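You operate a simulated robot arm through the tools that you are given. There is no shell and no other tool. Be economical: measure what you need, move in short steps, check, and stop when the job is done.

You are at the controls of a simulated two-armed robot. One attempt, no reset.

Task
Slide the purple slider to 30 mm and shift the red jumbo till the edge lamp lights.
Fine: free the shift lever for the hand wheel and lock it again.
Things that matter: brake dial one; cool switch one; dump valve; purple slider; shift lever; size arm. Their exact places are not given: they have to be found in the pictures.

It is judged by the outcome, as a careful person would: the job done as asked, and still so three seconds after it is handed in. It fails if anything else is knocked over, pushed out of place, dropped, spilled or broken.

Robot
Two 7-joint arms with two-finger parallel grippers on one trunk, on a base that drives. Base frame: it is fixed to the floor where the robot stands at the start and does not move with it; the origin is under the middle of the robot, x ahead of it, y to its left, z up. Units: mm, degrees, N and s.
The left shoulder is at the start at [60, 147, 543], the right one opposite. With the tool pointing down near the work surface each hand reaches from about 100 to 540 mm from the robot's upright axis, wherever it stands, measured 20 degrees to its own side. Places, roughly: brake dial one [1000, -300, 900]; cool switch one [1000, -200, 900]; dump valve [1000, -200, 700]; purple slider [1200, 0, 900]; shift lever [900, 500, 600]; size arm [1100, 400, 1000]. Payload 3.43 kg a hand.
The tool frame of a hand sits at the grasp point between the pads (the TCP): z along the fingers, y along the line on which they close. The tips reach 30 mm beyond it. Largest opening 94 mm; finger width 28, thickness 10; the body of the gripper, 50 by 96 mm, starts 55 mm behind the TCP.
Orientation is that of the tool frame in the base frame, as [roll, pitch, yaw] about the fixed x, y, z axes, in that order (R = Rz(yaw) Ry(pitch) Rx(roll)). With the fingers straight down and closing along the base's y, the tool's x points along the base's -x, its y along +y and its z along -z.

Tools
- The arms move only by the tool move_arm. It takes "left_plan", "right_plan" or both (then of equal length, played together; a hand with none holds still); each is a list of rows, each an object (a shift or turn left out is 0, a gripper value left out holds the last) with "claw": the gripper command, from -1 (shut) to 1 (fully open), values between in proportion; "xyz": the shift along the base's x, y, z in mm, a list of three; "turn": the turn, a rotation vector about the base's x, y, z in degrees, a list of three. In form: [{"claw": claw, "xyz": [x, y, z], "turn": [ax, ay, az]}, ...]. A call has 1 to 10 rows; each row shifts and turns the commanded pose from where the row before left it. Each row takes 0.2 s and may step no farther than 50 mm and 8.6 degrees from the row before; otherwise, or with a gripper value out of range, the whole call is refused. Where a pose cannot be reached the arm comes as near as it can. A force on the tool above 90 N (or 10 N above the force at the start of the call, whichever is more), or a blocked arm, ends the call early, and 0.2 s more pass. The fingers move at their own pace (about 72 mm/s each) and stop on an object; they squeeze with about 35 N. The grip force told is the motor's: it shows also when the fingers shut on nothing. Time passes only in rows, and 0.2 s behind the last, so rows that do not move let the fingers close. It gives the time, the measured TCP pose, the force on the tool (base axes), the opening and the grip force at its end, in the units of the frame above (readings bear some noise), with the torque about the TCP (base axes, N m) and any sound that the robot's microphone picked up.
- Cameras (640 x 400 px; columns grow to the right, rows downward): "scene" is now at [60.4, 0.2, 1186.5]; the picture's right is [-0.00, -1.00, 0.00], its down [-0.49, 0.00, -0.87] and it looks along [0.87, -0.00, -0.49] (base axes); focal length 256 px, centre (320, 200). "left" rides on the left gripper at [76, -14, -103] in its tool frame; the picture's right is [0.18, 0.98, 0.00], its down [-0.75, 0.14, -0.64] and it looks along [-0.63, 0.12, 0.77] (tool axes); focal length 243 px, centre (320, 200). "right" rides on the right gripper at [76, 14, -103] in its tool frame; the picture's right is [-0.18, 0.98, 0.00], its down [-0.75, -0.14, -0.64] and it looks along [-0.63, -0.12, 0.77] (tool axes); focal length 243 px, centre (320, 200).
- camera(camera): a new picture of that camera. No time passes.
- slide_trunk(by): slides the trunk up (or, below 0, down) by that many mm; the arms and the scene camera ride with it, the base frame stays. It gives what a move gives, with no picture.
- base_move(legs): drives the robot by 1 to 6 legs, each [ahead, left, turn to the left] in mm, mm and degrees, along the robot's own axes; the way and the turn of a leg run together, so that a leg with both is an arc; at most 1500 mm and 180 degrees a leg. The arms and the cameras ride along, it lands a little off, and it stops where it bumps. It gives what a move gives.
- turn_head(pan, tilt): turns the head with the scene camera to pan (to the left, within 86 degrees either way) and tilt (down, from -29 to 69), counted from straight ahead of the robot. It gives what a move gives.
- point_at(camera, pixels): for up to 12 pixels [column, row] of the newest picture of that camera ("zoom" is the newest enlarged one), the place [x, y, z] in the base frame of the surface seen there, good to about 3 mm. No time passes.
- inspect(camera, box): a new picture of the part [left, top, right, bottom] of that camera's present view, enlarged. No time passes.
- finish_job(): hands the job in; it is judged then, once.

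Work in short steps. Measure before you move; look again where a grasp or a placing could have gone wrong, and mend it. You have 80 turns and 58 pictures in all, those below and enlarged ones among them. Open the grippers and draw the arms clear of the work before you hand the job in, unless the task says otherwise; then end with one line.

The tools are called after "Call:" by a JSON object that holds its "name" and its "arguments". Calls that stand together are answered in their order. move_arm: Moves the arms, as the interface text tells. Its arguments: {"type":"object","properties":{"left_plan":{"type":"array","items":{"type":"object","properties":{"claw":{"type":"number"},"xyz":{"type":"array","items":{"type":"number"}},"turn":{"type":"array","items":{"type":"number"}}}}},"right_plan":{"type":"array","items":{"type":"object","properties":{"claw":{"type":"number"},"xyz":{"type":"array","items":{"type":"number"}},"turn":{"type":"array","items":{"type":"number"}}}}}},"required":[]} The other tools are called the same way: slide_trunk (by) slides the trunk up or down; base_move (legs) drives the base; turn_head (pan, tilt) turns the head that bears the scene camera; camera (camera) takes a picture; point_at (camera, pixels) gives the place of the surface under pixels of a picture; inspect (camera, box) takes an enlarged picture of a part of a camera's view; finish_job () hands the job in.

At the start:

```text
t: 0.0
left_ee_pos: [296.3, 99.2, 1000.1]
left_tcp_rot: [180.0, 0.1, -180.0]
left_contact_force: [-0.3, -0.8, 0.0]
left_wrist_torque: [-0.01, -0.04, -0.03]
left_width: 93.9
left_gripper_force: 0.1
right_ee_pos: [274.7, -148.4, 999.4]
right_tcp_rot: [180.0, 0.1, 180.0]
right_contact_force: [0.9, -0.1, 0.6]
right_wrist_torque: [0.02, 0.0, -0.01]
right_width: 94.1
right_gripper_force: 0.1
trunk travel left (down, up): [-250.0, 0.0]
robot x, y, heading: [-0.7, 0.5, -0.1]
head pan, tilt: [-0.2, 29.4]
```

scene: 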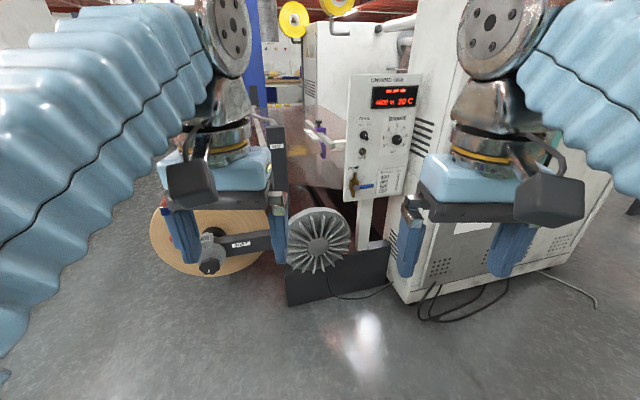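
right: 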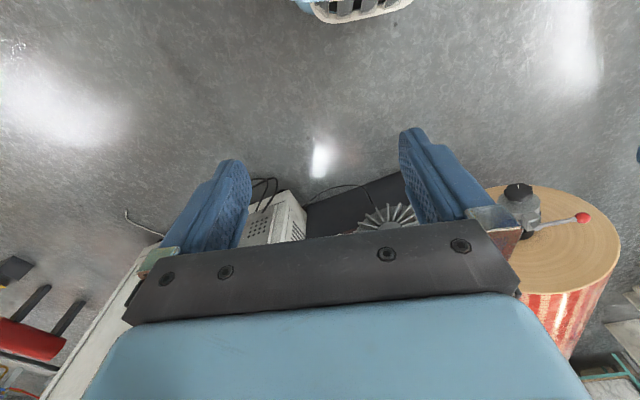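
left: 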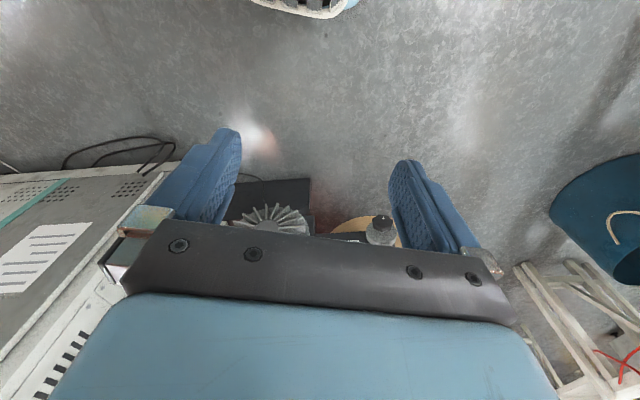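

The scene shows a machine with a panel near (385,140), a purple part near (320,135), a roll (jumbo) with a hub near (210,250). I enlarge these.

Call:
{"name": "inspect", "arguments": {"camera": "scene", "box": [270, 60, 430, 220]}}

Call:
{"name": "inspect", "arguments": {"camera": "scene", "box": [140, 180, 400, 310]}}

```text
2.50 times, centred on (350, 140) of scene
```

zoom: 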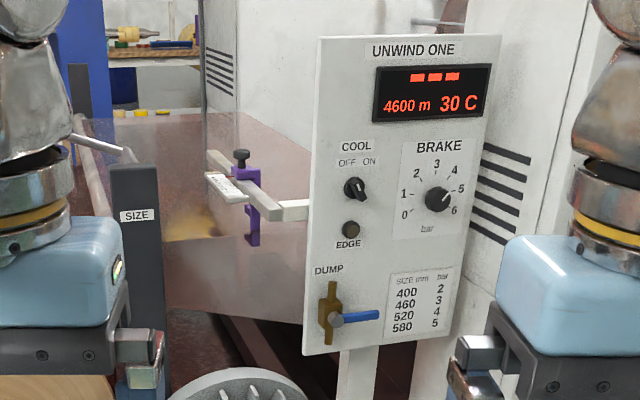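

```text
2.46 times, centred on (270, 245) of scene
```

zoom: 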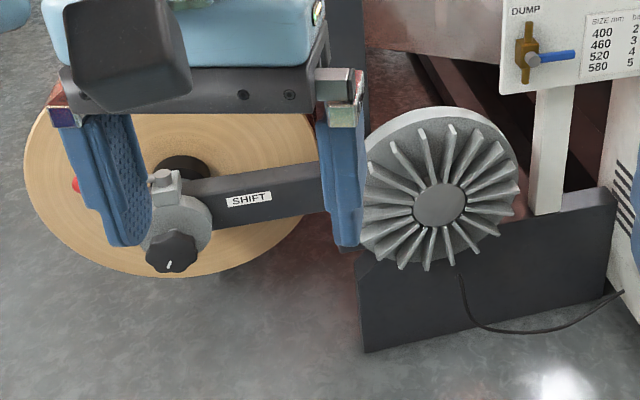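

I measure points: slider and ruler, edge lamp, knob, hub, shift arm.

Call:
{"name": "point_at", "arguments": {"camera": "scene", "pixels": [[319, 138], [321, 152], [309, 127], [331, 143], [358, 152], [356, 185], [210, 267], [205, 240], [240, 245], [318, 245], [280, 146], [171, 255]]}}

Call:
{"name": "inspect", "arguments": {"camera": "scene", "box": [295, 110, 345, 165]}}

Call:
{"name": "inspect", "arguments": {"camera": "right", "box": [470, 150, 640, 300]}}

```text
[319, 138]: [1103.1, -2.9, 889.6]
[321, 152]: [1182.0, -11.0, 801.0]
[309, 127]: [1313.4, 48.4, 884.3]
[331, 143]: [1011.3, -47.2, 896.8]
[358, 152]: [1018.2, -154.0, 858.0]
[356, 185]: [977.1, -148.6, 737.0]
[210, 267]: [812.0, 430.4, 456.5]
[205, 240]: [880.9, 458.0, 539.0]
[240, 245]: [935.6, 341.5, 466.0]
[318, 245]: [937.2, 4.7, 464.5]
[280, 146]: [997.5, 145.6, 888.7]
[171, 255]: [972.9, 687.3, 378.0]
```

```text
7.27 times, centred on (320, 138) of scene
```

zoom: 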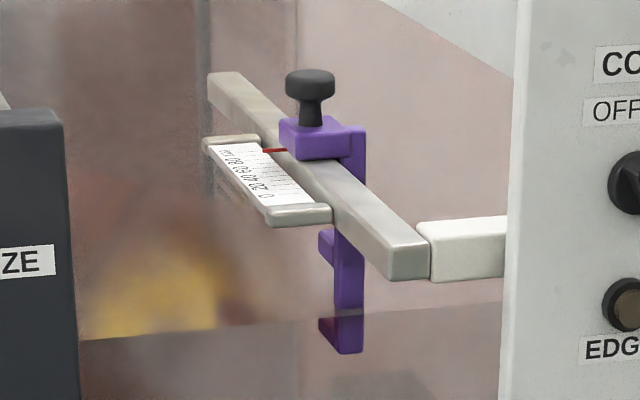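

```text
2.67 times, centred on (555, 225) of right
```

zoom: 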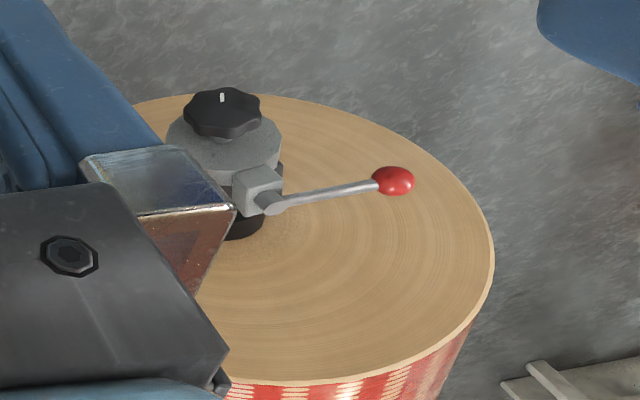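

Lever with red ball seen at zoom (392,180), wheel at (222,110). I measure those.

Call:
{"name": "point_at", "arguments": {"camera": "zoom", "pixels": [[392, 180], [375, 184], [320, 193], [285, 203], [260, 175], [222, 98], [195, 112], [255, 110], [222, 125], [400, 250], [200, 140], [275, 203]]}}

Call:
{"name": "turn_head", "arguments": {"pan": 0, "tilt": 15}}

Call:
{"name": "camera", "arguments": {"camera": "scene"}}

```text
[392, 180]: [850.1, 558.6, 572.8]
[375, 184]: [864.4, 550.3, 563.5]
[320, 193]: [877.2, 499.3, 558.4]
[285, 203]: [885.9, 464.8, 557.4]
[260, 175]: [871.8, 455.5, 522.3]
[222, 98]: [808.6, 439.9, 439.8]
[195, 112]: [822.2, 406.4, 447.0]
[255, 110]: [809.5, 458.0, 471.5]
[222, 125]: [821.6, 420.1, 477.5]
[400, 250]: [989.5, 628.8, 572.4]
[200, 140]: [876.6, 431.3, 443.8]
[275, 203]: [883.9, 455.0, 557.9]
```

```text
t: 0.8
left_ee_pos: [296.5, 97.3, 1000.1]
left_tcp_rot: [180.0, 0.1, 180.0]
left_contact_force: [-0.2, -0.2, 0.5]
left_wrist_torque: [-0.03, -0.02, 0.03]
left_width: 93.9
left_gripper_force: 0.1
right_ee_pos: [273.5, -148.5, 999.1]
right_tcp_rot: [180.0, 0.1, -179.9]
right_contact_force: [0.2, 0.5, -0.4]
right_wrist_torque: [-0.01, 0.01, 0.0]
right_width: 93.9
right_gripper_force: 0.0
trunk travel left (down, up): [-250.0, 0.0]
robot x, y, heading: [1.2, 1.1, -0.1]
head pan, tilt: [0.0, 15.0]
```

```text
50 pictures are left
```

scene: 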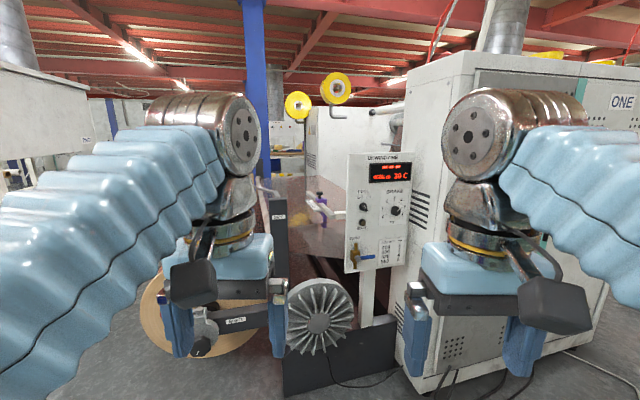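

I zoom on the slider to find its geometry and scale.

Call:
{"name": "inspect", "arguments": {"camera": "scene", "box": [295, 180, 355, 235]}}

```text
7.27 times, centred on (325, 208) of scene
```

zoom: 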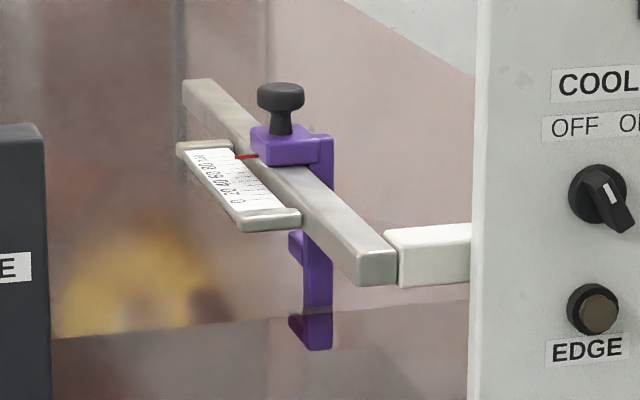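

Call:
{"name": "point_at", "arguments": {"camera": "zoom", "pixels": [[378, 262], [375, 240], [195, 85], [282, 95], [284, 125], [275, 150], [310, 335], [265, 223], [190, 150], [320, 260], [246, 156], [440, 240]]}}

```text
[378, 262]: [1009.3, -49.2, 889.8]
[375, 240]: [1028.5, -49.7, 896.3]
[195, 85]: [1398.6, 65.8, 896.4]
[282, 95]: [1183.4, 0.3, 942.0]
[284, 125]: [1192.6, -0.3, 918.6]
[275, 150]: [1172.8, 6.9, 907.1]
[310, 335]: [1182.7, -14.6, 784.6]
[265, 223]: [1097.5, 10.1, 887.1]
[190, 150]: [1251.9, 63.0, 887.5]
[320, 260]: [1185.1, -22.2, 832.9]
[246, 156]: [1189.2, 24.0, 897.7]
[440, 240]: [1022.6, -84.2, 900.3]
```

The bar runs along heading ~16°, slider knob is at (1185,0,~940). Before driving I check the floor in front and the robot's footprint.

Call:
{"name": "turn_head", "arguments": {"pan": 0, "tilt": 50}}

Call:
{"name": "camera", "arguments": {"camera": "scene"}}

```text
t: 1.8
left_ee_pos: [295.6, 98.7, 997.8]
left_tcp_rot: [-180.0, 0.1, -180.0]
left_contact_force: [-0.2, 0.4, 0.4]
left_wrist_torque: [-0.01, -0.02, 0.01]
left_width: 94.3
left_gripper_force: 0.0
right_ee_pos: [274.5, -147.8, 1000.1]
right_tcp_rot: [-180.0, 0.1, 179.9]
right_contact_force: [-0.4, 0.1, -0.1]
right_wrist_torque: [-0.01, -0.04, -0.01]
right_width: 94.1
right_gripper_force: 0.0
trunk travel left (down, up): [-250.0, 0.0]
robot x, y, heading: [0.5, -0.1, -0.1]
head pan, tilt: [0.0, 50.0]
```

```text
48 pictures are left
```

scene: 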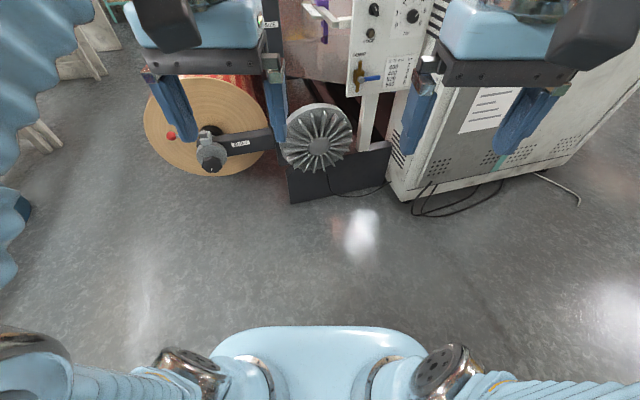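

Call:
{"name": "point_at", "arguments": {"camera": "scene", "pixels": [[320, 327], [294, 198], [290, 170], [390, 152], [412, 200], [320, 148], [212, 165], [225, 340], [415, 345], [184, 160], [172, 136], [320, 380]]}}

```text
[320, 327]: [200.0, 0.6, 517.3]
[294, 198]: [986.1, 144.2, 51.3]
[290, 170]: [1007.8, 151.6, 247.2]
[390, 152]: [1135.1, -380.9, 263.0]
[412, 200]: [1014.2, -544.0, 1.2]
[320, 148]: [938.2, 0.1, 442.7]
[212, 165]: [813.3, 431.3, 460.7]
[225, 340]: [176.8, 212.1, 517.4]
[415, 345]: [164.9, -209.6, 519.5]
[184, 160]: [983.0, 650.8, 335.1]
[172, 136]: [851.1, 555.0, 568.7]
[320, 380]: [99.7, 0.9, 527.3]
```

Base front reaches 200 mm ahead; the machine's front (fan, wheel) is near u≈895 along heading 16.4°. I turn to face the machine and approach to u≈600.

Call:
{"name": "base_move", "arguments": {"legs": [[0, 0, 16.5], [595, -165, 0]]}}

Call:
{"name": "turn_head", "arguments": {"pan": 0, "tilt": 30}}

Call:
{"name": "camera", "arguments": {"camera": "scene"}}

```text
t: 6.1
left_ee_pos: [862.3, 181.5, 999.5]
left_tcp_rot: [180.0, 0.2, -164.1]
left_contact_force: [0.1, -0.4, 0.7]
left_wrist_torque: [0.01, 0.03, 0.05]
left_width: 94.0
left_gripper_force: 0.0
right_ee_pos: [910.7, -60.0, 999.0]
right_tcp_rot: [-180.0, 0.1, -164.1]
right_contact_force: [-0.5, 0.3, 0.0]
right_wrist_torque: [-0.01, 0.0, -0.02]
right_width: 94.2
right_gripper_force: 0.0
trunk travel left (down, up): [-250.0, 0.0]
robot x, y, heading: [607.4, 7.2, 15.8]
head pan, tilt: [0.0, 50.0]
```

```text
t: 7.0
left_ee_pos: [864.2, 182.8, 998.5]
left_tcp_rot: [-180.0, 0.1, -164.1]
left_contact_force: [0.7, -1.1, -0.1]
left_wrist_torque: [0.01, -0.01, -0.03]
left_width: 93.8
left_gripper_force: 0.1
right_ee_pos: [910.9, -60.5, 998.8]
right_tcp_rot: [-179.9, 0.0, -164.1]
right_contact_force: [0.4, -0.9, -0.3]
right_wrist_torque: [0.01, -0.01, -0.02]
right_width: 93.8
right_gripper_force: 0.0
trunk travel left (down, up): [-250.0, 0.0]
robot x, y, heading: [605.8, 3.9, 15.8]
head pan, tilt: [0.0, 30.0]
```

```text
47 pictures are left
```

scene: 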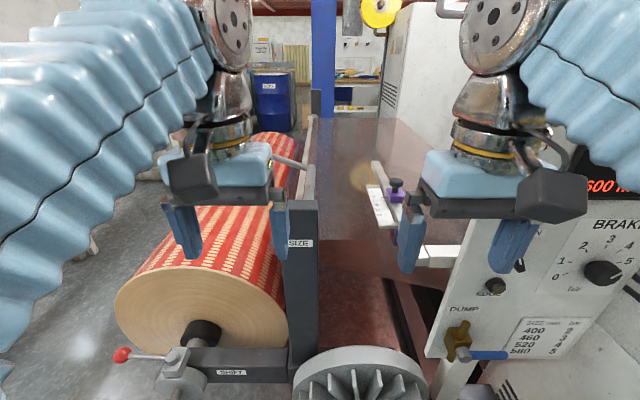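

The slider is visible at (395,190). I zoom in to read the scale.

Call:
{"name": "inspect", "arguments": {"camera": "scene", "box": [355, 150, 435, 250]}}

```text
4.00 times, centred on (395, 200) of scene
```

zoom: 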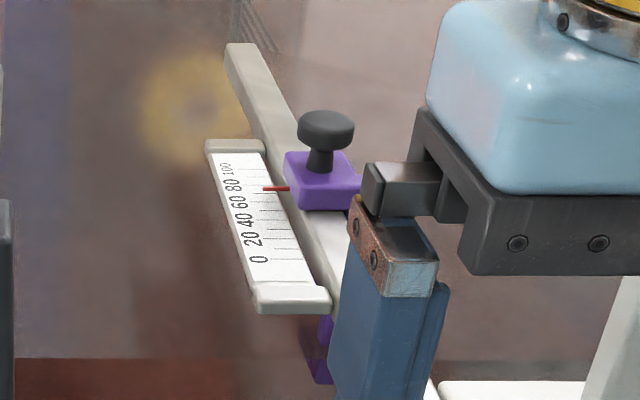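

Call:
{"name": "point_at", "arguments": {"camera": "zoom", "pixels": [[285, 262], [282, 256], [240, 170], [268, 188], [285, 188], [326, 130], [302, 130], [350, 130], [320, 165], [320, 185], [290, 305], [250, 60]]}}

Call:
{"name": "inspect", "arguments": {"camera": "scene", "box": [376, 176, 408, 228]}}

```text
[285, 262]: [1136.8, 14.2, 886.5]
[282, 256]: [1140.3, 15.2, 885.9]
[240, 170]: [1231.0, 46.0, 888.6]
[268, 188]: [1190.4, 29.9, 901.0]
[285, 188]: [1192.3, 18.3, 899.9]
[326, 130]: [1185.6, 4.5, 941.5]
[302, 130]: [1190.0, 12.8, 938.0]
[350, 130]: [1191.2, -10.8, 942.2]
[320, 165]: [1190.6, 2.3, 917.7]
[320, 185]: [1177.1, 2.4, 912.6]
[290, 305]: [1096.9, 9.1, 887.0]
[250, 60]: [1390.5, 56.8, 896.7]
```

```text
7.69 times, centred on (392, 202) of scene
```

zoom: 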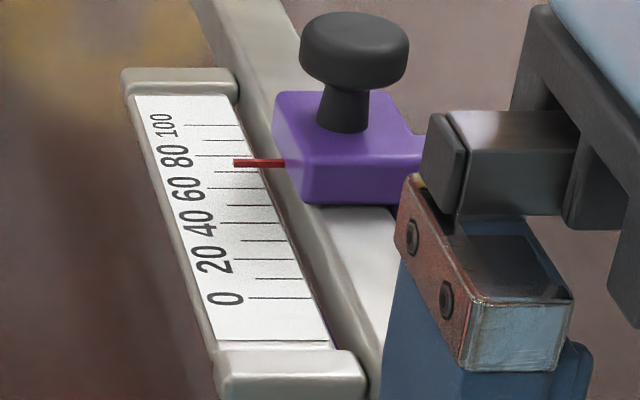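

Call:
{"name": "point_at", "arguments": {"camera": "zoom", "pixels": [[270, 298], [300, 298], [250, 260], [260, 260], [230, 222], [215, 188], [205, 156], [200, 125], [225, 125], [238, 162], [270, 163], [345, 120]]}}

```text
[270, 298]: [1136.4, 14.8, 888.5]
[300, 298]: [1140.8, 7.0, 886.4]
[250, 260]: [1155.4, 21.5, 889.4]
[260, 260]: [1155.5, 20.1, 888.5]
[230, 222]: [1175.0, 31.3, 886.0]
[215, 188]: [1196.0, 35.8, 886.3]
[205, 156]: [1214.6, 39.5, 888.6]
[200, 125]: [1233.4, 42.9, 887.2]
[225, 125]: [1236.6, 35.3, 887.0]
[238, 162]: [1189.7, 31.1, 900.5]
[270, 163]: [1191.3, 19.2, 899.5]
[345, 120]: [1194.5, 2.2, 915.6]
```

Pointer's u is ≈1149 against scale zero ≈1095: slider reads ≈54, so it must come ~24 mm toward me. I draw the left hand back for clearance, then drive 60 mm ahead.

Call:
{"name": "move_arm", "arguments": {"left_plan": [{"xyz": [-40, -11, 0]}, {"xyz": [-40, -11, 0]}, {"xyz": [-20, -6, 0]}]}}

Call:
{"name": "base_move", "arguments": {"legs": [[62, 0, 0.5]]}}

```text
t: 7.8
left_ee_pos: [783.3, 150.7, 993.5]
left_tcp_rot: [-179.9, 0.0, -164.1]
left_contact_force: [-0.4, 0.5, 0.4]
left_wrist_torque: [0.01, 0.0, 0.01]
left_width: 93.9
left_gripper_force: 0.0
left hand out of reach, approached as far as the arm can: row 2, 3
right_ee_pos: [910.4, -59.4, 1000.7]
right_tcp_rot: [180.0, 0.1, -164.1]
right_contact_force: [-0.5, -0.9, 0.4]
right_wrist_torque: [0.0, 0.01, 0.02]
right_width: 94.0
right_gripper_force: 0.0
trunk travel left (down, up): [-250.0, 0.0]
robot x, y, heading: [606.8, 8.6, 16.0]
head pan, tilt: [0.0, 30.0]
```

```text
t: 8.7
left_ee_pos: [841.3, 169.6, 992.4]
left_tcp_rot: [-180.0, 0.1, -163.6]
left_contact_force: [-0.2, 0.5, -1.0]
left_wrist_torque: [0.01, -0.05, 0.03]
left_width: 94.1
left_gripper_force: 0.1
right_ee_pos: [971.1, -39.6, 999.9]
right_tcp_rot: [-179.9, 0.0, -163.5]
right_contact_force: [0.5, -0.1, -0.1]
right_wrist_torque: [0.0, 0.01, -0.02]
right_width: 94.0
right_gripper_force: 0.1
trunk travel left (down, up): [-250.0, 0.0]
robot x, y, heading: [666.8, 27.5, 16.3]
head pan, tilt: [0.0, 30.0]
```

The right hand now tilts forward ~42° and moves to a point above and before the knob (knob at u≈1141, v≈-336, z≈938).

Call:
{"name": "move_arm", "arguments": {"right_plan": [{"claw": 1, "xyz": [27.5, 4, 0], "turn": [2.4, -8.15, 0]}, {"xyz": [27.5, 4, 0], "turn": [2.4, -8.15, 0]}, {"xyz": [27.5, 4, 0], "turn": [2.4, -8.15, 0]}, {"xyz": [27.5, 4, 0], "turn": [2.4, -8.15, 0]}, {"xyz": [27.5, 4, 0], "turn": [2.4, -8.15, 0]}, {"xyz": [27.5, 4, 0]}, {}]}}

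Call:
{"name": "camera", "arguments": {"camera": "right"}}

```text
t: 10.3
left_ee_pos: [841.9, 169.6, 992.7]
left_tcp_rot: [-180.0, 0.0, -163.5]
left_contact_force: [0.9, 0.5, 0.6]
left_wrist_torque: [0.0, 0.05, -0.01]
left_width: 94.1
left_gripper_force: 0.0
right_ee_pos: [1138.6, -14.3, 999.0]
right_tcp_rot: [-179.9, 42.6, -163.5]
right_contact_force: [-0.6, 0.1, 0.5]
right_wrist_torque: [0.01, 0.02, 0.01]
right_width: 94.1
right_gripper_force: 0.0
trunk travel left (down, up): [-250.0, 0.0]
robot x, y, heading: [666.8, 25.6, 16.5]
head pan, tilt: [0.0, 30.0]
```

```text
44 pictures are left
```

right: 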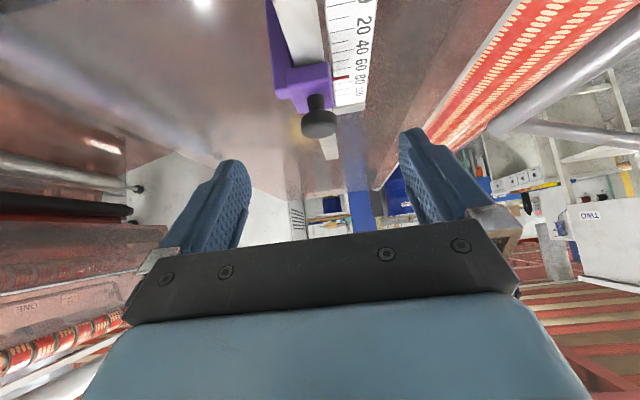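

Knob seen at (320,122) between the fingers. I measure it.

Call:
{"name": "point_at", "arguments": {"camera": "right", "pixels": [[320, 122], [304, 122], [337, 124], [320, 135], [316, 102], [290, 95], [336, 78], [348, 77], [330, 150]]}}

```text
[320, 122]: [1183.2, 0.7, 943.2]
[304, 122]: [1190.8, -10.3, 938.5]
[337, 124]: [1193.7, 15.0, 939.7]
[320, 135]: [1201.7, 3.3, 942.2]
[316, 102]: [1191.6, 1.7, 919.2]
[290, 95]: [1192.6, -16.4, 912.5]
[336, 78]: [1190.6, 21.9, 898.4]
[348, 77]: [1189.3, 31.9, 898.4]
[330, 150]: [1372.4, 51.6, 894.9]
```

Knob centre ≈(1192,1.5,938). I descend along the tool to (1190,1.5,946).

Call:
{"name": "move_arm", "arguments": {"right_plan": [{"xyz": [17, 5.2, -18]}, {"xyz": [17, 5.2, -18]}, {"xyz": [17, 5.2, -17]}, {}]}}

Call:
{"name": "camera", "arguments": {"camera": "right"}}

```text
t: 11.5
left_ee_pos: [832.6, 174.8, 993.9]
left_tcp_rot: [-179.7, 0.5, -163.6]
left_contact_force: [-0.3, 0.4, 0.3]
left_wrist_torque: [-0.01, -0.05, -0.01]
left_width: 94.0
left_gripper_force: 0.0
right_ee_pos: [1170.1, 13.4, 961.1]
right_tcp_rot: [-178.8, 44.5, -161.6]
right_contact_force: [-0.2, 0.2, -0.3]
right_wrist_torque: [0.04, 0.01, 0.02]
right_width: 93.9
right_gripper_force: 0.0
trunk travel left (down, up): [-250.0, 0.0]
robot x, y, heading: [667.4, 25.5, 16.6]
head pan, tilt: [0.0, 30.0]
stopped in row 4 (right hand): the arm was blocked; the commanded pose is now the measured one
```

```text
43 pictures are left
```

right: 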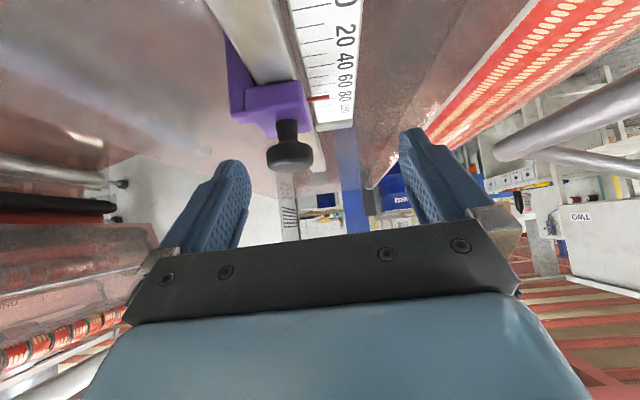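

The arm is blocked and the left hand shifted too, so something touches. I look at the scene.

Call:
{"name": "camera", "arguments": {"camera": "scene"}}

```text
42 pictures are left
```

scene: 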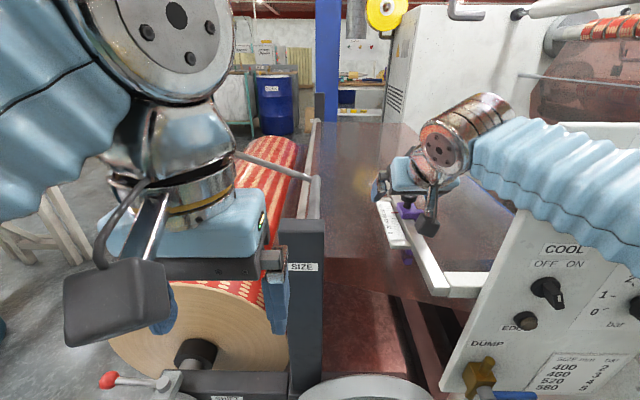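

The right forearm leans against the panel's left edge. I retract the right hand, and measure panel edge and the size rod before shifting the robot left.

Call:
{"name": "point_at", "arguments": {"camera": "scene", "pixels": [[516, 222], [490, 310], [545, 125], [240, 157], [310, 178], [300, 225], [270, 255], [540, 220], [470, 160], [615, 250]]}}

Call:
{"name": "move_arm", "arguments": {"right_plan": [{"xyz": [-20, -4, 20]}, {"xyz": [-30, -8, 20]}, {"xyz": [-35, -10, 0]}, {"xyz": [-35, -10, 0]}, {"xyz": [-30, -8, 0]}, {}]}}

```text
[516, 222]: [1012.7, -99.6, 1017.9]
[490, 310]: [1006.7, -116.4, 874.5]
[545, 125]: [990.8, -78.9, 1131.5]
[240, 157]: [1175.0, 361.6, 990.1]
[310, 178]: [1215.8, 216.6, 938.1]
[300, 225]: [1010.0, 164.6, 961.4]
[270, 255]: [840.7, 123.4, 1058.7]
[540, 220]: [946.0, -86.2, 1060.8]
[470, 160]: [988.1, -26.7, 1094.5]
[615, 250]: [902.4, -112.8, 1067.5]
```

```text
t: 12.7
left_ee_pos: [847.2, 172.9, 990.7]
left_tcp_rot: [-179.8, -0.3, -163.5]
left_contact_force: [0.3, 0.1, -0.1]
left_wrist_torque: [-0.04, 0.07, -0.01]
left_width: 94.2
left_gripper_force: 0.0
right_ee_pos: [1056.4, -30.7, 990.9]
right_tcp_rot: [-179.0, 44.2, -161.3]
right_contact_force: [57.6, 19.9, 3.1]
right_wrist_torque: [-0.94, 2.29, 3.24]
right_width: 93.4
right_gripper_force: 0.1
trunk travel left (down, up): [-250.0, 0.0]
robot x, y, heading: [662.6, 26.4, 16.4]
head pan, tilt: [0.0, 30.0]
stopped in row 5 (right hand): the force on the tool passed its limit at 125 N (the readings are from after the stop); the commanded pose is now the measured one
```

Force opposes the backward motion at (1056,-31,991). I look at what touches.

Call:
{"name": "camera", "arguments": {"camera": "scene"}}

Call:
{"name": "camera", "arguments": {"camera": "right"}}

```text
41 pictures are left
```

scene: 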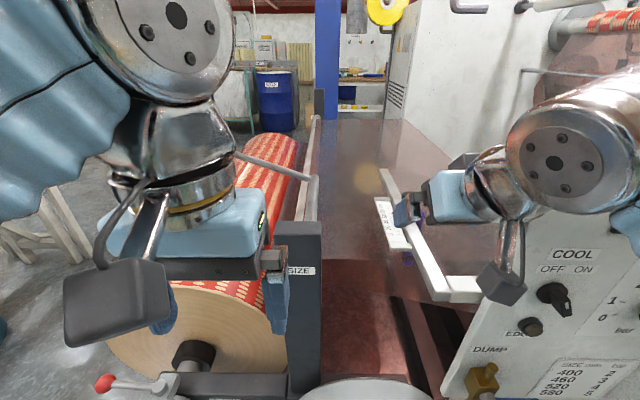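

```text
40 pictures are left
```

right: 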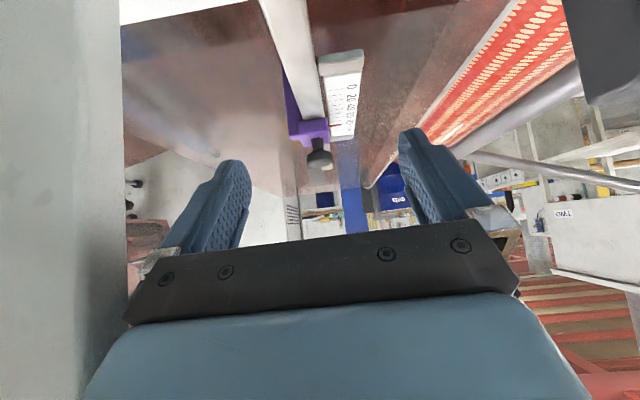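

The gripper body is caught behind the panel's left edge (panel fills the image's left). I move left 50 mm first, then back.

Call:
{"name": "move_arm", "arguments": {"right_plan": [{"xyz": [6, 12, 0]}, {"xyz": [-5, 20, 5]}, {"xyz": [-6, 20, 5]}, {"xyz": [-6, 20, 5]}, {}]}}

Call:
{"name": "move_arm", "arguments": {"right_plan": [{"xyz": [-20, -6, 5]}, {"xyz": [-25, -7, 5]}, {"xyz": [-25, -7, 0]}, {"xyz": [-25, -7, 0]}, {}]}}

Call:
{"name": "camera", "arguments": {"camera": "scene"}}

```text
t: 13.9
left_ee_pos: [841.8, 171.3, 992.7]
left_tcp_rot: [-179.8, 0.1, -163.4]
left_contact_force: [-0.2, 0.3, -0.3]
left_wrist_torque: [0.03, 0.0, 0.0]
left_width: 94.2
left_gripper_force: 0.0
right_ee_pos: [1037.1, 40.6, 1009.5]
right_tcp_rot: [-179.0, 44.5, -161.6]
right_contact_force: [-0.4, 0.5, 0.4]
right_wrist_torque: [0.05, 0.0, 0.0]
right_width: 94.1
right_gripper_force: 0.0
trunk travel left (down, up): [-250.0, 0.0]
robot x, y, heading: [667.4, 23.2, 16.9]
head pan, tilt: [0.0, 30.0]
```

```text
t: 15.1
left_ee_pos: [841.5, 171.3, 991.8]
left_tcp_rot: [-179.8, 0.1, -163.5]
left_contact_force: [-0.3, 0.9, 0.2]
left_wrist_torque: [-0.01, 0.0, 0.0]
left_width: 93.9
left_gripper_force: 0.0
right_ee_pos: [942.4, 11.7, 1016.5]
right_tcp_rot: [-179.1, 44.5, -161.5]
right_contact_force: [-0.2, -0.8, -0.6]
right_wrist_torque: [0.03, -0.02, -0.01]
right_width: 94.1
right_gripper_force: 0.1
trunk travel left (down, up): [-250.0, 0.0]
robot x, y, heading: [664.4, 26.4, 16.6]
head pan, tilt: [0.0, 30.0]
```

```text
39 pictures are left
```

scene: 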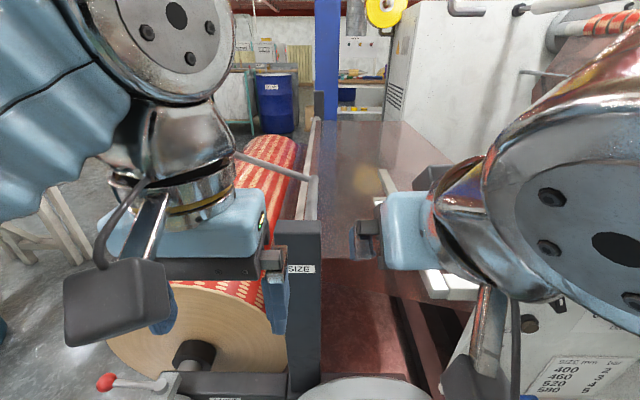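

Free again. I shift the robot 170 mm to the left so the right arm comes from the left of the panel.

Call:
{"name": "base_move", "arguments": {"legs": [[0, 170, 0]]}}

Call:
{"name": "move_arm", "arguments": {"right_plan": [{"xyz": [35, -2, 5]}, {"xyz": [38, -18, 5]}, {"xyz": [38, -18, 0]}, {}]}}

Call:
{"name": "camera", "arguments": {"camera": "scene"}}

```text
t: 16.6
left_ee_pos: [792.7, 330.9, 992.4]
left_tcp_rot: [-180.0, 0.1, -163.5]
left_contact_force: [0.8, -0.3, -0.2]
left_wrist_torque: [0.0, 0.02, 0.03]
left_width: 94.2
left_gripper_force: 0.2
right_ee_pos: [894.2, 172.2, 1018.3]
right_tcp_rot: [-179.1, 44.5, -161.7]
right_contact_force: [0.4, 0.1, 0.4]
right_wrist_torque: [0.02, 0.02, 0.03]
right_width: 94.1
right_gripper_force: 0.0
trunk travel left (down, up): [-250.0, 0.0]
robot x, y, heading: [615.5, 186.1, 16.5]
head pan, tilt: [0.0, 30.0]
```

```text
t: 17.6
left_ee_pos: [793.8, 331.4, 992.4]
left_tcp_rot: [-180.0, 0.2, -163.5]
left_contact_force: [-0.6, -0.3, 0.7]
left_wrist_torque: [0.0, 0.04, -0.02]
left_width: 94.1
left_gripper_force: 0.1
right_ee_pos: [1009.2, 135.7, 1029.1]
right_tcp_rot: [-179.0, 44.5, -161.7]
right_contact_force: [0.3, 0.0, -0.7]
right_wrist_torque: [0.02, -0.01, -0.01]
right_width: 94.1
right_gripper_force: 0.0
trunk travel left (down, up): [-250.0, 0.0]
robot x, y, heading: [616.4, 185.7, 16.1]
head pan, tilt: [0.0, 30.0]
```

```text
38 pictures are left
```

scene: 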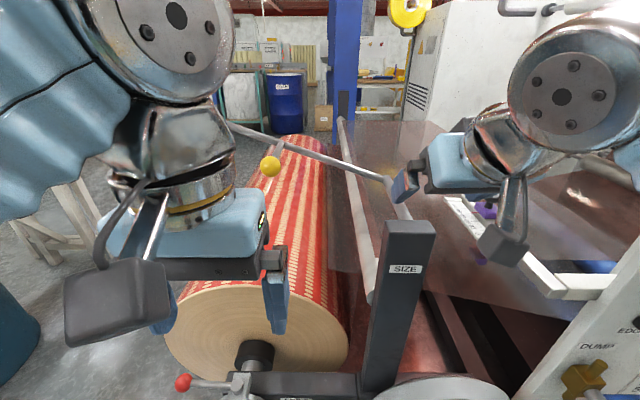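

Clear now; size rod pivot is far at u≈1220. I move right with yawing the hand 25° clockwise so that the forearm stays left of the panel.

Call:
{"name": "move_arm", "arguments": {"right_plan": [{"xyz": [11, -38, -8], "turn": [0, 0, -8.4]}, {"xyz": [11, -38, -8], "turn": [0, 0, -8.4]}, {"xyz": [11, -38, -8], "turn": [0, 0, -8.4]}, {"xyz": [25, -14, -5]}, {"xyz": [35, -7, 0]}, {}]}}

Call:
{"name": "camera", "arguments": {"camera": "scene"}}

Call:
{"name": "camera", "arguments": {"camera": "right"}}

```text
t: 19.0
left_ee_pos: [794.5, 330.9, 992.0]
left_tcp_rot: [-179.9, 0.1, -163.5]
left_contact_force: [0.8, 0.3, 0.4]
left_wrist_torque: [0.02, 0.03, -0.01]
left_width: 94.2
left_gripper_force: 0.0
right_ee_pos: [1097.7, -2.4, 999.7]
right_tcp_rot: [-179.2, 44.5, 173.1]
right_contact_force: [-0.3, -0.8, 0.3]
right_wrist_torque: [0.03, -0.03, -0.01]
right_width: 94.1
right_gripper_force: 0.0
trunk travel left (down, up): [-250.0, 0.0]
robot x, y, heading: [619.0, 188.7, 17.0]
head pan, tilt: [0.0, 30.0]
```

```text
37 pictures are left
```

scene: 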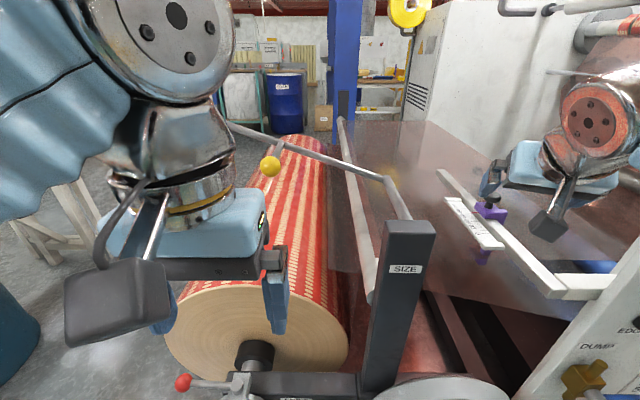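

```text
36 pictures are left
```

right: 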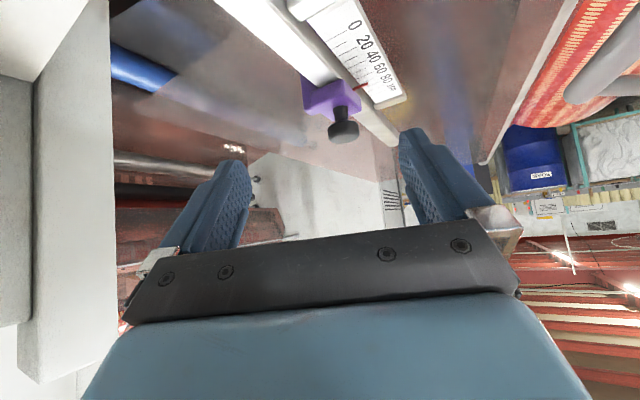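

Knob is at (343,130) in the right view. I advance to it in small steps: (92,4,-54) in total.

Call:
{"name": "move_arm", "arguments": {"right_plan": [{"xyz": [19, 1, 0]}, {"xyz": [19, 1, 0]}, {"xyz": [18, 1, -18]}, {"xyz": [18, 1, -18]}, {"xyz": [18, 0, -18]}, {}]}}

Call:
{"name": "camera", "arguments": {"camera": "right"}}

```text
t: 20.4
left_ee_pos: [793.0, 331.8, 992.9]
left_tcp_rot: [-179.9, 0.1, -163.4]
left_contact_force: [-0.5, 0.5, 0.3]
left_wrist_torque: [0.01, 0.03, 0.0]
left_width: 94.0
left_gripper_force: 0.1
right_ee_pos: [1190.0, 2.0, 944.8]
right_tcp_rot: [-179.1, 44.4, 173.1]
right_contact_force: [0.9, 0.2, -0.6]
right_wrist_torque: [0.03, 0.04, 0.0]
right_width: 93.8
right_gripper_force: 0.1
trunk travel left (down, up): [-250.0, 0.0]
robot x, y, heading: [620.3, 187.4, 16.6]
head pan, tilt: [0.0, 30.0]
```

```text
35 pictures are left
```

right: 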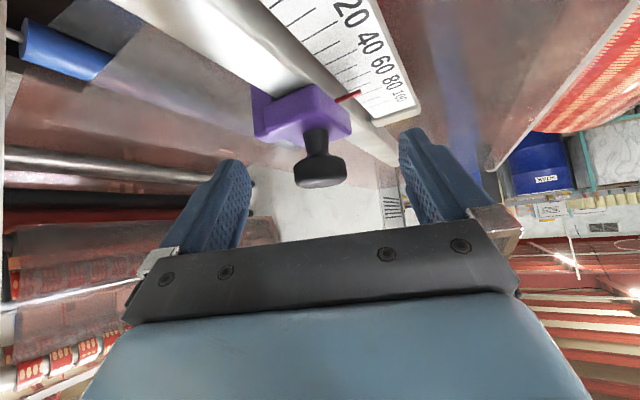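

The knob sits right at the grasp point. I close the fingers.

Call:
{"name": "move_arm", "arguments": {"right_plan": [{"claw": -1}, {}, {}, {}, {}]}}

Call:
{"name": "inspect", "arguments": {"camera": "scene", "box": [430, 170, 530, 270]}}

```text
t: 21.6
left_ee_pos: [793.6, 332.8, 992.1]
left_tcp_rot: [-179.9, 0.1, -163.5]
left_contact_force: [0.9, 0.2, 0.7]
left_wrist_torque: [0.02, -0.01, -0.02]
left_width: 94.0
left_gripper_force: 0.0
right_ee_pos: [1190.4, 3.0, 944.9]
right_tcp_rot: [-179.1, 44.4, 173.1]
right_contact_force: [0.0, 3.3, -0.9]
right_wrist_torque: [0.08, -0.02, -0.03]
right_width: 29.1
right_gripper_force: 45.2
trunk travel left (down, up): [-250.0, 0.0]
robot x, y, heading: [623.0, 185.0, 16.1]
head pan, tilt: [0.0, 30.0]
```

```text
4.00 times, centred on (480, 220) of scene
```

zoom: 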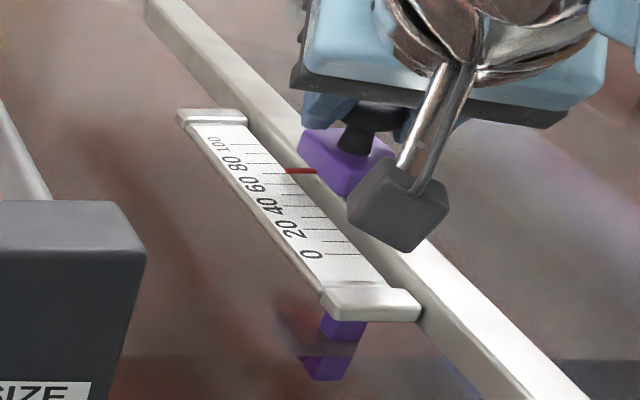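

Gripped (29 mm). I measure pointer and ticks again, and pull 12 mm along the bar as a test.

Call:
{"name": "point_at", "arguments": {"camera": "zoom", "pixels": [[290, 171], [310, 172], [340, 255], [330, 241], [318, 217], [228, 145], [245, 155], [240, 145]]}}

Call:
{"name": "move_arm", "arguments": {"right_plan": [{"xyz": [-3.8, -1.1, 0]}, {"xyz": [-3.8, -1.1, 0]}, {"xyz": [-3.8, -1.1, 0]}, {}]}}

Call:
{"name": "inspect", "arguments": {"camera": "scene", "box": [450, 190, 510, 250]}}

```text
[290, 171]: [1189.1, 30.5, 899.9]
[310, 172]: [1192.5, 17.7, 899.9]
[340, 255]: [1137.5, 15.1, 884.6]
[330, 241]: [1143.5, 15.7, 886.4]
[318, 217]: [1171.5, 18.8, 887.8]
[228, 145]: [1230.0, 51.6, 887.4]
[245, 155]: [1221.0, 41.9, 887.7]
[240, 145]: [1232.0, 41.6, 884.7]
```

```text
t: 22.6
left_ee_pos: [794.8, 331.6, 992.6]
left_tcp_rot: [-179.8, 0.1, -163.5]
left_contact_force: [-0.3, -0.9, 0.6]
left_wrist_torque: [0.01, -0.01, -0.01]
left_width: 94.1
left_gripper_force: 0.1
right_ee_pos: [1178.5, -0.1, 944.3]
right_tcp_rot: [-179.0, 44.4, 173.1]
right_contact_force: [1.0, -1.7, 4.7]
right_wrist_torque: [-0.09, 0.1, -0.12]
right_width: 29.1
right_gripper_force: 45.0
trunk travel left (down, up): [-250.0, 0.0]
robot x, y, heading: [619.3, 183.7, 16.6]
head pan, tilt: [0.0, 30.0]
```

```text
6.67 times, centred on (480, 220) of scene
```

zoom: 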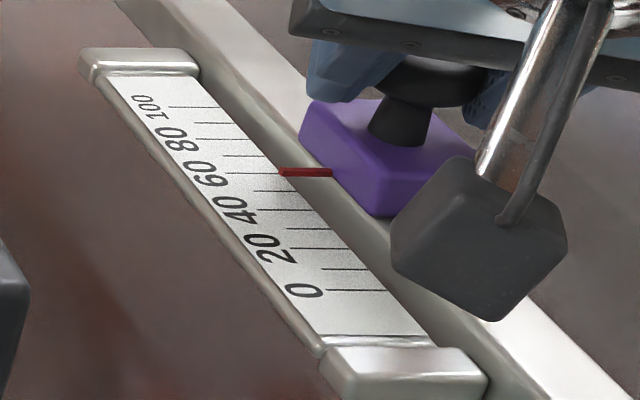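

The slider moves freely. I measure the pointer and ticks precisely.

Call:
{"name": "point_at", "arguments": {"camera": "zoom", "pixels": [[284, 172], [292, 172], [300, 172], [310, 172], [325, 172], [335, 290], [350, 290], [370, 290], [380, 290], [175, 107], [190, 107], [205, 107]]}}

```text
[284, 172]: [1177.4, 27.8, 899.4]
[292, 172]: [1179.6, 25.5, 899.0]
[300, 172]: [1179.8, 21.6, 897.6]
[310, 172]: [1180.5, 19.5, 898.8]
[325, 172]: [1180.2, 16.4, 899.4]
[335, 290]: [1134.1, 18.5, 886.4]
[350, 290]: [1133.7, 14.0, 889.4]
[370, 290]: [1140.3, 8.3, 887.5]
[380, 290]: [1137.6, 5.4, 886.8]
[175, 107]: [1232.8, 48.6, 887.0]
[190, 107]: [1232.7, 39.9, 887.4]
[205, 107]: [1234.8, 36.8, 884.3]
```

Reads ≈43.6; I pull another 13.6 mm.

Call:
{"name": "move_arm", "arguments": {"right_plan": [{"xyz": [-4.4, -1.3, 0]}, {"xyz": [-4.3, -1.3, 0]}, {"xyz": [-4.3, -1.3, 0]}, {}]}}

Call:
{"name": "inspect", "arguments": {"camera": "scene", "box": [450, 190, 510, 250]}}

```text
t: 23.6
left_ee_pos: [792.7, 332.2, 991.0]
left_tcp_rot: [-179.9, 0.1, -163.5]
left_contact_force: [-0.7, 0.7, 0.5]
left_wrist_torque: [-0.01, 0.0, -0.02]
left_width: 94.1
left_gripper_force: 0.0
right_ee_pos: [1165.6, -3.2, 945.7]
right_tcp_rot: [-179.0, 44.6, 173.1]
right_contact_force: [4.1, -4.3, 12.3]
right_wrist_torque: [-0.19, -0.96, 0.04]
right_width: 29.1
right_gripper_force: 45.1
trunk travel left (down, up): [-250.0, 0.0]
robot x, y, heading: [617.2, 186.5, 16.4]
head pan, tilt: [0.0, 30.0]
```

```text
6.67 times, centred on (480, 220) of scene
```

zoom: 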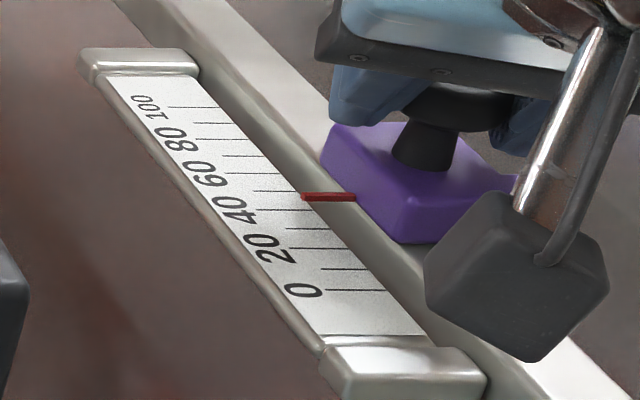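

Call:
{"name": "point_at", "arguments": {"camera": "zoom", "pixels": [[307, 197], [315, 197], [325, 197], [333, 197], [341, 197], [349, 197], [305, 228], [315, 228], [325, 228], [265, 191], [275, 191], [285, 191]]}}

```text
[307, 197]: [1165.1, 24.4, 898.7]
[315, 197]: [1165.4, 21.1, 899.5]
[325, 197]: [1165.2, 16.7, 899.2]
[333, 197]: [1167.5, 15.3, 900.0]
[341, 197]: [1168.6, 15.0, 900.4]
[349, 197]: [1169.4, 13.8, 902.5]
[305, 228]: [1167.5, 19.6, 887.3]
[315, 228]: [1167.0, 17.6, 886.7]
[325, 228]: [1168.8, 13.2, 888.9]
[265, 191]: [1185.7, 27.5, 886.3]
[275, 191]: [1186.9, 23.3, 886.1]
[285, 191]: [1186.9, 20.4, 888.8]
```

Pointer u≈1124.3 vs 30-tick 1124.8: reads ≈29.5–30. I release and back off upward, then view from above.

Call:
{"name": "move_arm", "arguments": {"right_plan": [{"claw": 1}, {}, {}, {"xyz": [0, 0, 25]}, {"xyz": [-10, -3, 30]}, {}]}}

Call:
{"name": "inspect", "arguments": {"camera": "right", "box": [280, 0, 440, 130]}}

```text
t: 25.0
left_ee_pos: [793.1, 331.5, 991.6]
left_tcp_rot: [-179.9, 0.1, -163.5]
left_contact_force: [0.5, 0.2, 0.5]
left_wrist_torque: [0.01, 0.01, -0.01]
left_width: 93.8
left_gripper_force: 0.1
right_ee_pos: [1156.2, -5.2, 999.6]
right_tcp_rot: [-179.1, 44.5, 173.1]
right_contact_force: [-0.5, -0.9, 0.4]
right_wrist_torque: [-0.01, -0.01, -0.03]
right_width: 93.9
right_gripper_force: 0.1
trunk travel left (down, up): [-250.0, 0.0]
robot x, y, heading: [614.5, 185.4, 16.7]
head pan, tilt: [0.0, 30.0]
```

```text
3.08 times, centred on (360, 65) of right
```

zoom: 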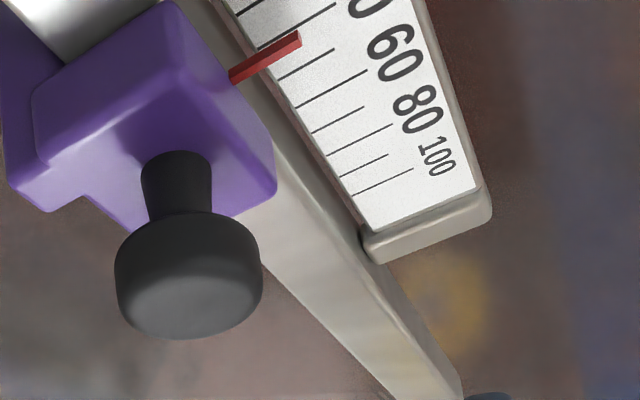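

Parallax-corrected overhead reading is ≈30–31; accept 30. I retract the right hand along its path.

Call:
{"name": "move_arm", "arguments": {"right_plan": [{"xyz": [-30, 0, 3]}, {"xyz": [-35, 2, 3]}, {"xyz": [-35, 7, 0]}, {"xyz": [-25, 16, 5], "turn": [0, 0, 8.4]}, {"xyz": [-11, 38, 8], "turn": [0, 0, 8.4]}, {"xyz": [-11, 38, 8], "turn": [0, 0, 8.4]}, {"xyz": [-11, 38, 8]}, {}]}}

Call:
{"name": "move_arm", "arguments": {"right_plan": [{"xyz": [-40, -5, 0]}, {"xyz": [-40, -10, 0]}, {"xyz": [-40, -12, 0]}, {}]}}

Call:
{"name": "camera", "arguments": {"camera": "scene"}}

```text
t: 26.8
left_ee_pos: [793.9, 332.0, 992.6]
left_tcp_rot: [-179.9, 0.1, -163.4]
left_contact_force: [-1.3, 0.5, 0.3]
left_wrist_torque: [-0.03, -0.03, -0.01]
left_width: 94.2
left_gripper_force: 0.0
right_ee_pos: [1000.6, 134.7, 1038.1]
right_tcp_rot: [-179.0, 44.5, -161.6]
right_contact_force: [-0.6, -0.3, -0.2]
right_wrist_torque: [-0.04, -0.02, 0.01]
right_width: 93.9
right_gripper_force: 0.1
trunk travel left (down, up): [-250.0, 0.0]
robot x, y, heading: [620.3, 181.3, 16.4]
head pan, tilt: [0.0, 30.0]
```

```text
t: 27.8
left_ee_pos: [793.5, 331.8, 992.5]
left_tcp_rot: [-179.9, 0.1, -163.6]
left_contact_force: [0.1, 0.4, 0.2]
left_wrist_torque: [0.01, -0.02, 0.01]
left_width: 94.1
left_gripper_force: 0.1
right_ee_pos: [878.7, 106.8, 1033.2]
right_tcp_rot: [-179.1, 44.5, -161.7]
right_contact_force: [-0.7, -0.2, -0.7]
right_wrist_torque: [-0.02, -0.01, 0.01]
right_width: 93.8
right_gripper_force: 0.0
trunk travel left (down, up): [-250.0, 0.0]
robot x, y, heading: [617.8, 185.8, 16.5]
head pan, tilt: [0.0, 30.0]
```

```text
30 pictures are left
```

scene: 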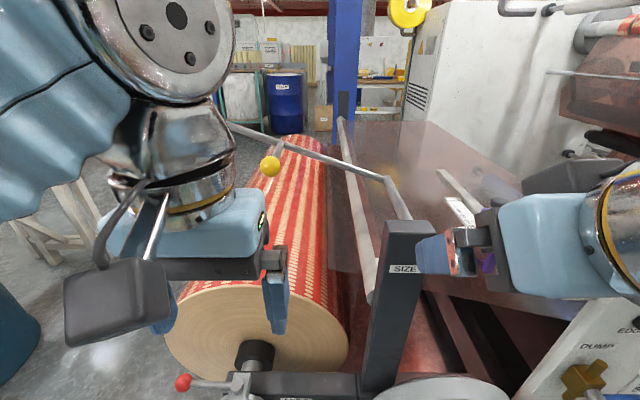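

Slider stage done. I back up ~240 mm and shift left ~200 mm to face the hub, then look down at the lever and wheel.

Call:
{"name": "base_move", "arguments": {"legs": [[-240, 0, 0], [0, 200, 0]]}}

Call:
{"name": "turn_head", "arguments": {"pan": 0, "tilt": 42}}

Call:
{"name": "camera", "arguments": {"camera": "scene"}}

```text
t: 30.7
left_ee_pos: [510.1, 454.4, 992.9]
left_tcp_rot: [-179.9, 0.1, -163.7]
left_contact_force: [1.0, -0.3, 0.0]
left_wrist_torque: [0.0, -0.01, 0.01]
left_width: 94.0
left_gripper_force: 0.0
right_ee_pos: [593.3, 230.0, 1034.7]
right_tcp_rot: [-179.0, 44.5, -161.9]
right_contact_force: [-0.4, 0.0, 0.2]
right_wrist_torque: [0.03, -0.02, 0.04]
right_width: 93.9
right_gripper_force: 0.0
trunk travel left (down, up): [-250.0, 0.0]
robot x, y, heading: [332.1, 310.6, 16.4]
head pan, tilt: [0.0, 30.0]
```

```text
t: 31.5
left_ee_pos: [509.3, 454.3, 992.3]
left_tcp_rot: [180.0, 0.1, -163.7]
left_contact_force: [0.0, -0.1, 0.3]
left_wrist_torque: [-0.02, 0.0, 0.0]
left_width: 93.9
left_gripper_force: 0.0
right_ee_pos: [594.1, 230.1, 1035.0]
right_tcp_rot: [-179.1, 44.5, -161.8]
right_contact_force: [-0.9, -0.3, 0.1]
right_wrist_torque: [0.01, -0.01, -0.02]
right_width: 94.2
right_gripper_force: 0.1
trunk travel left (down, up): [-250.0, 0.0]
robot x, y, heading: [332.2, 311.2, 16.6]
head pan, tilt: [0.0, 42.0]
```

```text
29 pictures are left
```

scene: 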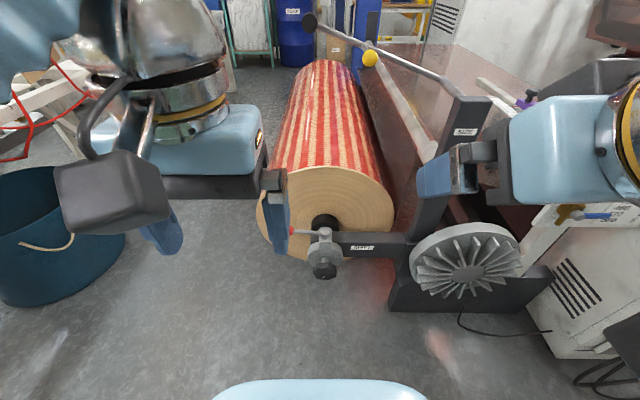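

Call:
{"name": "inspect", "arguments": {"camera": "scene", "box": [275, 205, 375, 290]}}

```text
4.71 times, centred on (325, 248) of scene
```

zoom: 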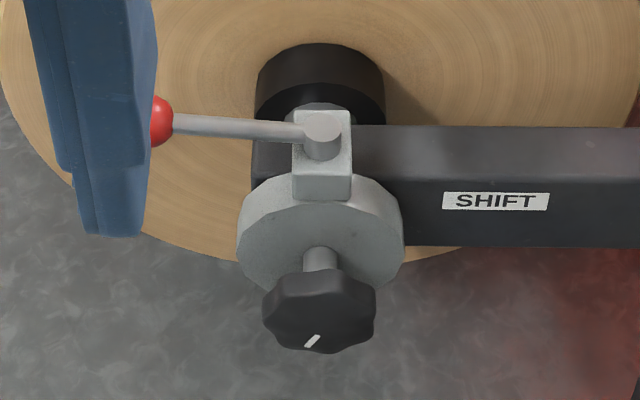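

The lever turns about an upright stub on the clamp block; unlocking is presumably swinging the ball toward me. I measure the geometry.

Call:
{"name": "point_at", "arguments": {"camera": "zoom", "pixels": [[163, 120], [180, 122], [240, 126], [290, 130], [322, 128], [322, 150], [320, 185], [318, 310], [275, 310], [368, 305], [312, 342], [320, 255]]}}

```text
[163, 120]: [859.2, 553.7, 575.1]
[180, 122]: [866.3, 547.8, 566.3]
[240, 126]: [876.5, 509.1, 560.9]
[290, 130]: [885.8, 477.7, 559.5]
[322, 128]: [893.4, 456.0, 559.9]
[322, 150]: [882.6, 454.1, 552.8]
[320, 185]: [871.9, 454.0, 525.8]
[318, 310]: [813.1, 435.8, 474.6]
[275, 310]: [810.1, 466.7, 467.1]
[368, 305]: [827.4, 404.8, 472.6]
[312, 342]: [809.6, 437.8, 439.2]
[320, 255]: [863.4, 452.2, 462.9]
```

Lever: pivot (891,456), ball (862,558,571). I drive 130 mm ahead and bring the left hand above the ball while turning it −85° so it closes fore-aft.

Call:
{"name": "base_move", "arguments": {"legs": [[130, 0, 0]]}}

Call:
{"name": "move_arm", "arguments": {"left_plan": [{"xyz": [15, 5, -20], "turn": [0, 0, -8.5]}, {"xyz": [15, 5, -20], "turn": [0, 0, -8.5]}, {"xyz": [15, 5, -20], "turn": [0, 0, -8.5]}, {"xyz": [15, 5, -20], "turn": [0, 0, -8.5]}, {"xyz": [15, 5, -20], "turn": [0, 0, -8.5]}, {"xyz": [20, 6, -20], "turn": [0, 0, -8.5]}, {"xyz": [20, 6, -20], "turn": [0, 0, -8.5]}, {"xyz": [20, 6, -25], "turn": [0, 0, -8.5]}, {"xyz": [20, 6, -25], "turn": [0, 0, -8.5]}, {"xyz": [20, 6, -25], "turn": [0, 0, -8.5]}]}}

Call:
{"name": "camera", "arguments": {"camera": "left"}}

```text
t: 32.8
left_ee_pos: [633.3, 491.7, 992.5]
left_tcp_rot: [-179.9, 0.1, -163.7]
left_contact_force: [0.2, -0.1, 0.4]
left_wrist_torque: [0.0, -0.01, -0.01]
left_width: 94.0
left_gripper_force: 0.0
right_ee_pos: [716.6, 266.0, 1034.5]
right_tcp_rot: [-179.0, 44.4, -161.8]
right_contact_force: [-0.4, 0.3, 0.5]
right_wrist_torque: [-0.04, -0.02, 0.02]
right_width: 94.2
right_gripper_force: 0.0
trunk travel left (down, up): [-250.0, 0.0]
robot x, y, heading: [460.9, 347.3, 16.4]
head pan, tilt: [0.0, 42.0]
```

```text
t: 35.0
left_ee_pos: [808.0, 546.3, 776.2]
left_tcp_rot: [-179.9, 0.1, 111.1]
left_contact_force: [-0.4, -0.9, 0.0]
left_wrist_torque: [0.0, -0.01, -0.03]
left_width: 94.0
left_gripper_force: 0.2
right_ee_pos: [717.4, 267.0, 1035.1]
right_tcp_rot: [-179.2, 44.5, -161.8]
right_contact_force: [0.7, -0.6, 0.3]
right_wrist_torque: [-0.02, 0.0, -0.02]
right_width: 94.2
right_gripper_force: 0.0
trunk travel left (down, up): [-250.0, 0.0]
robot x, y, heading: [453.5, 350.6, 16.4]
head pan, tilt: [0.0, 42.0]
```

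```text
27 pictures are left
```

left: 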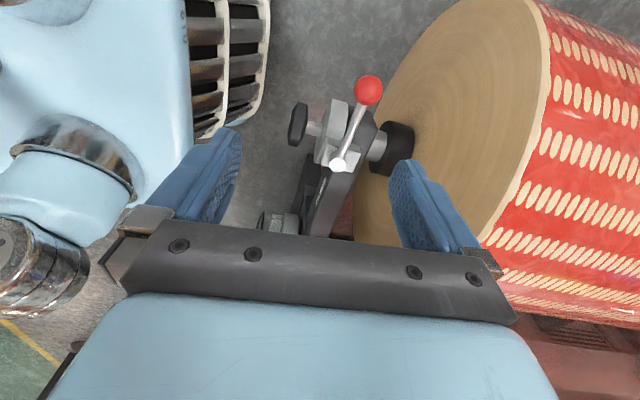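

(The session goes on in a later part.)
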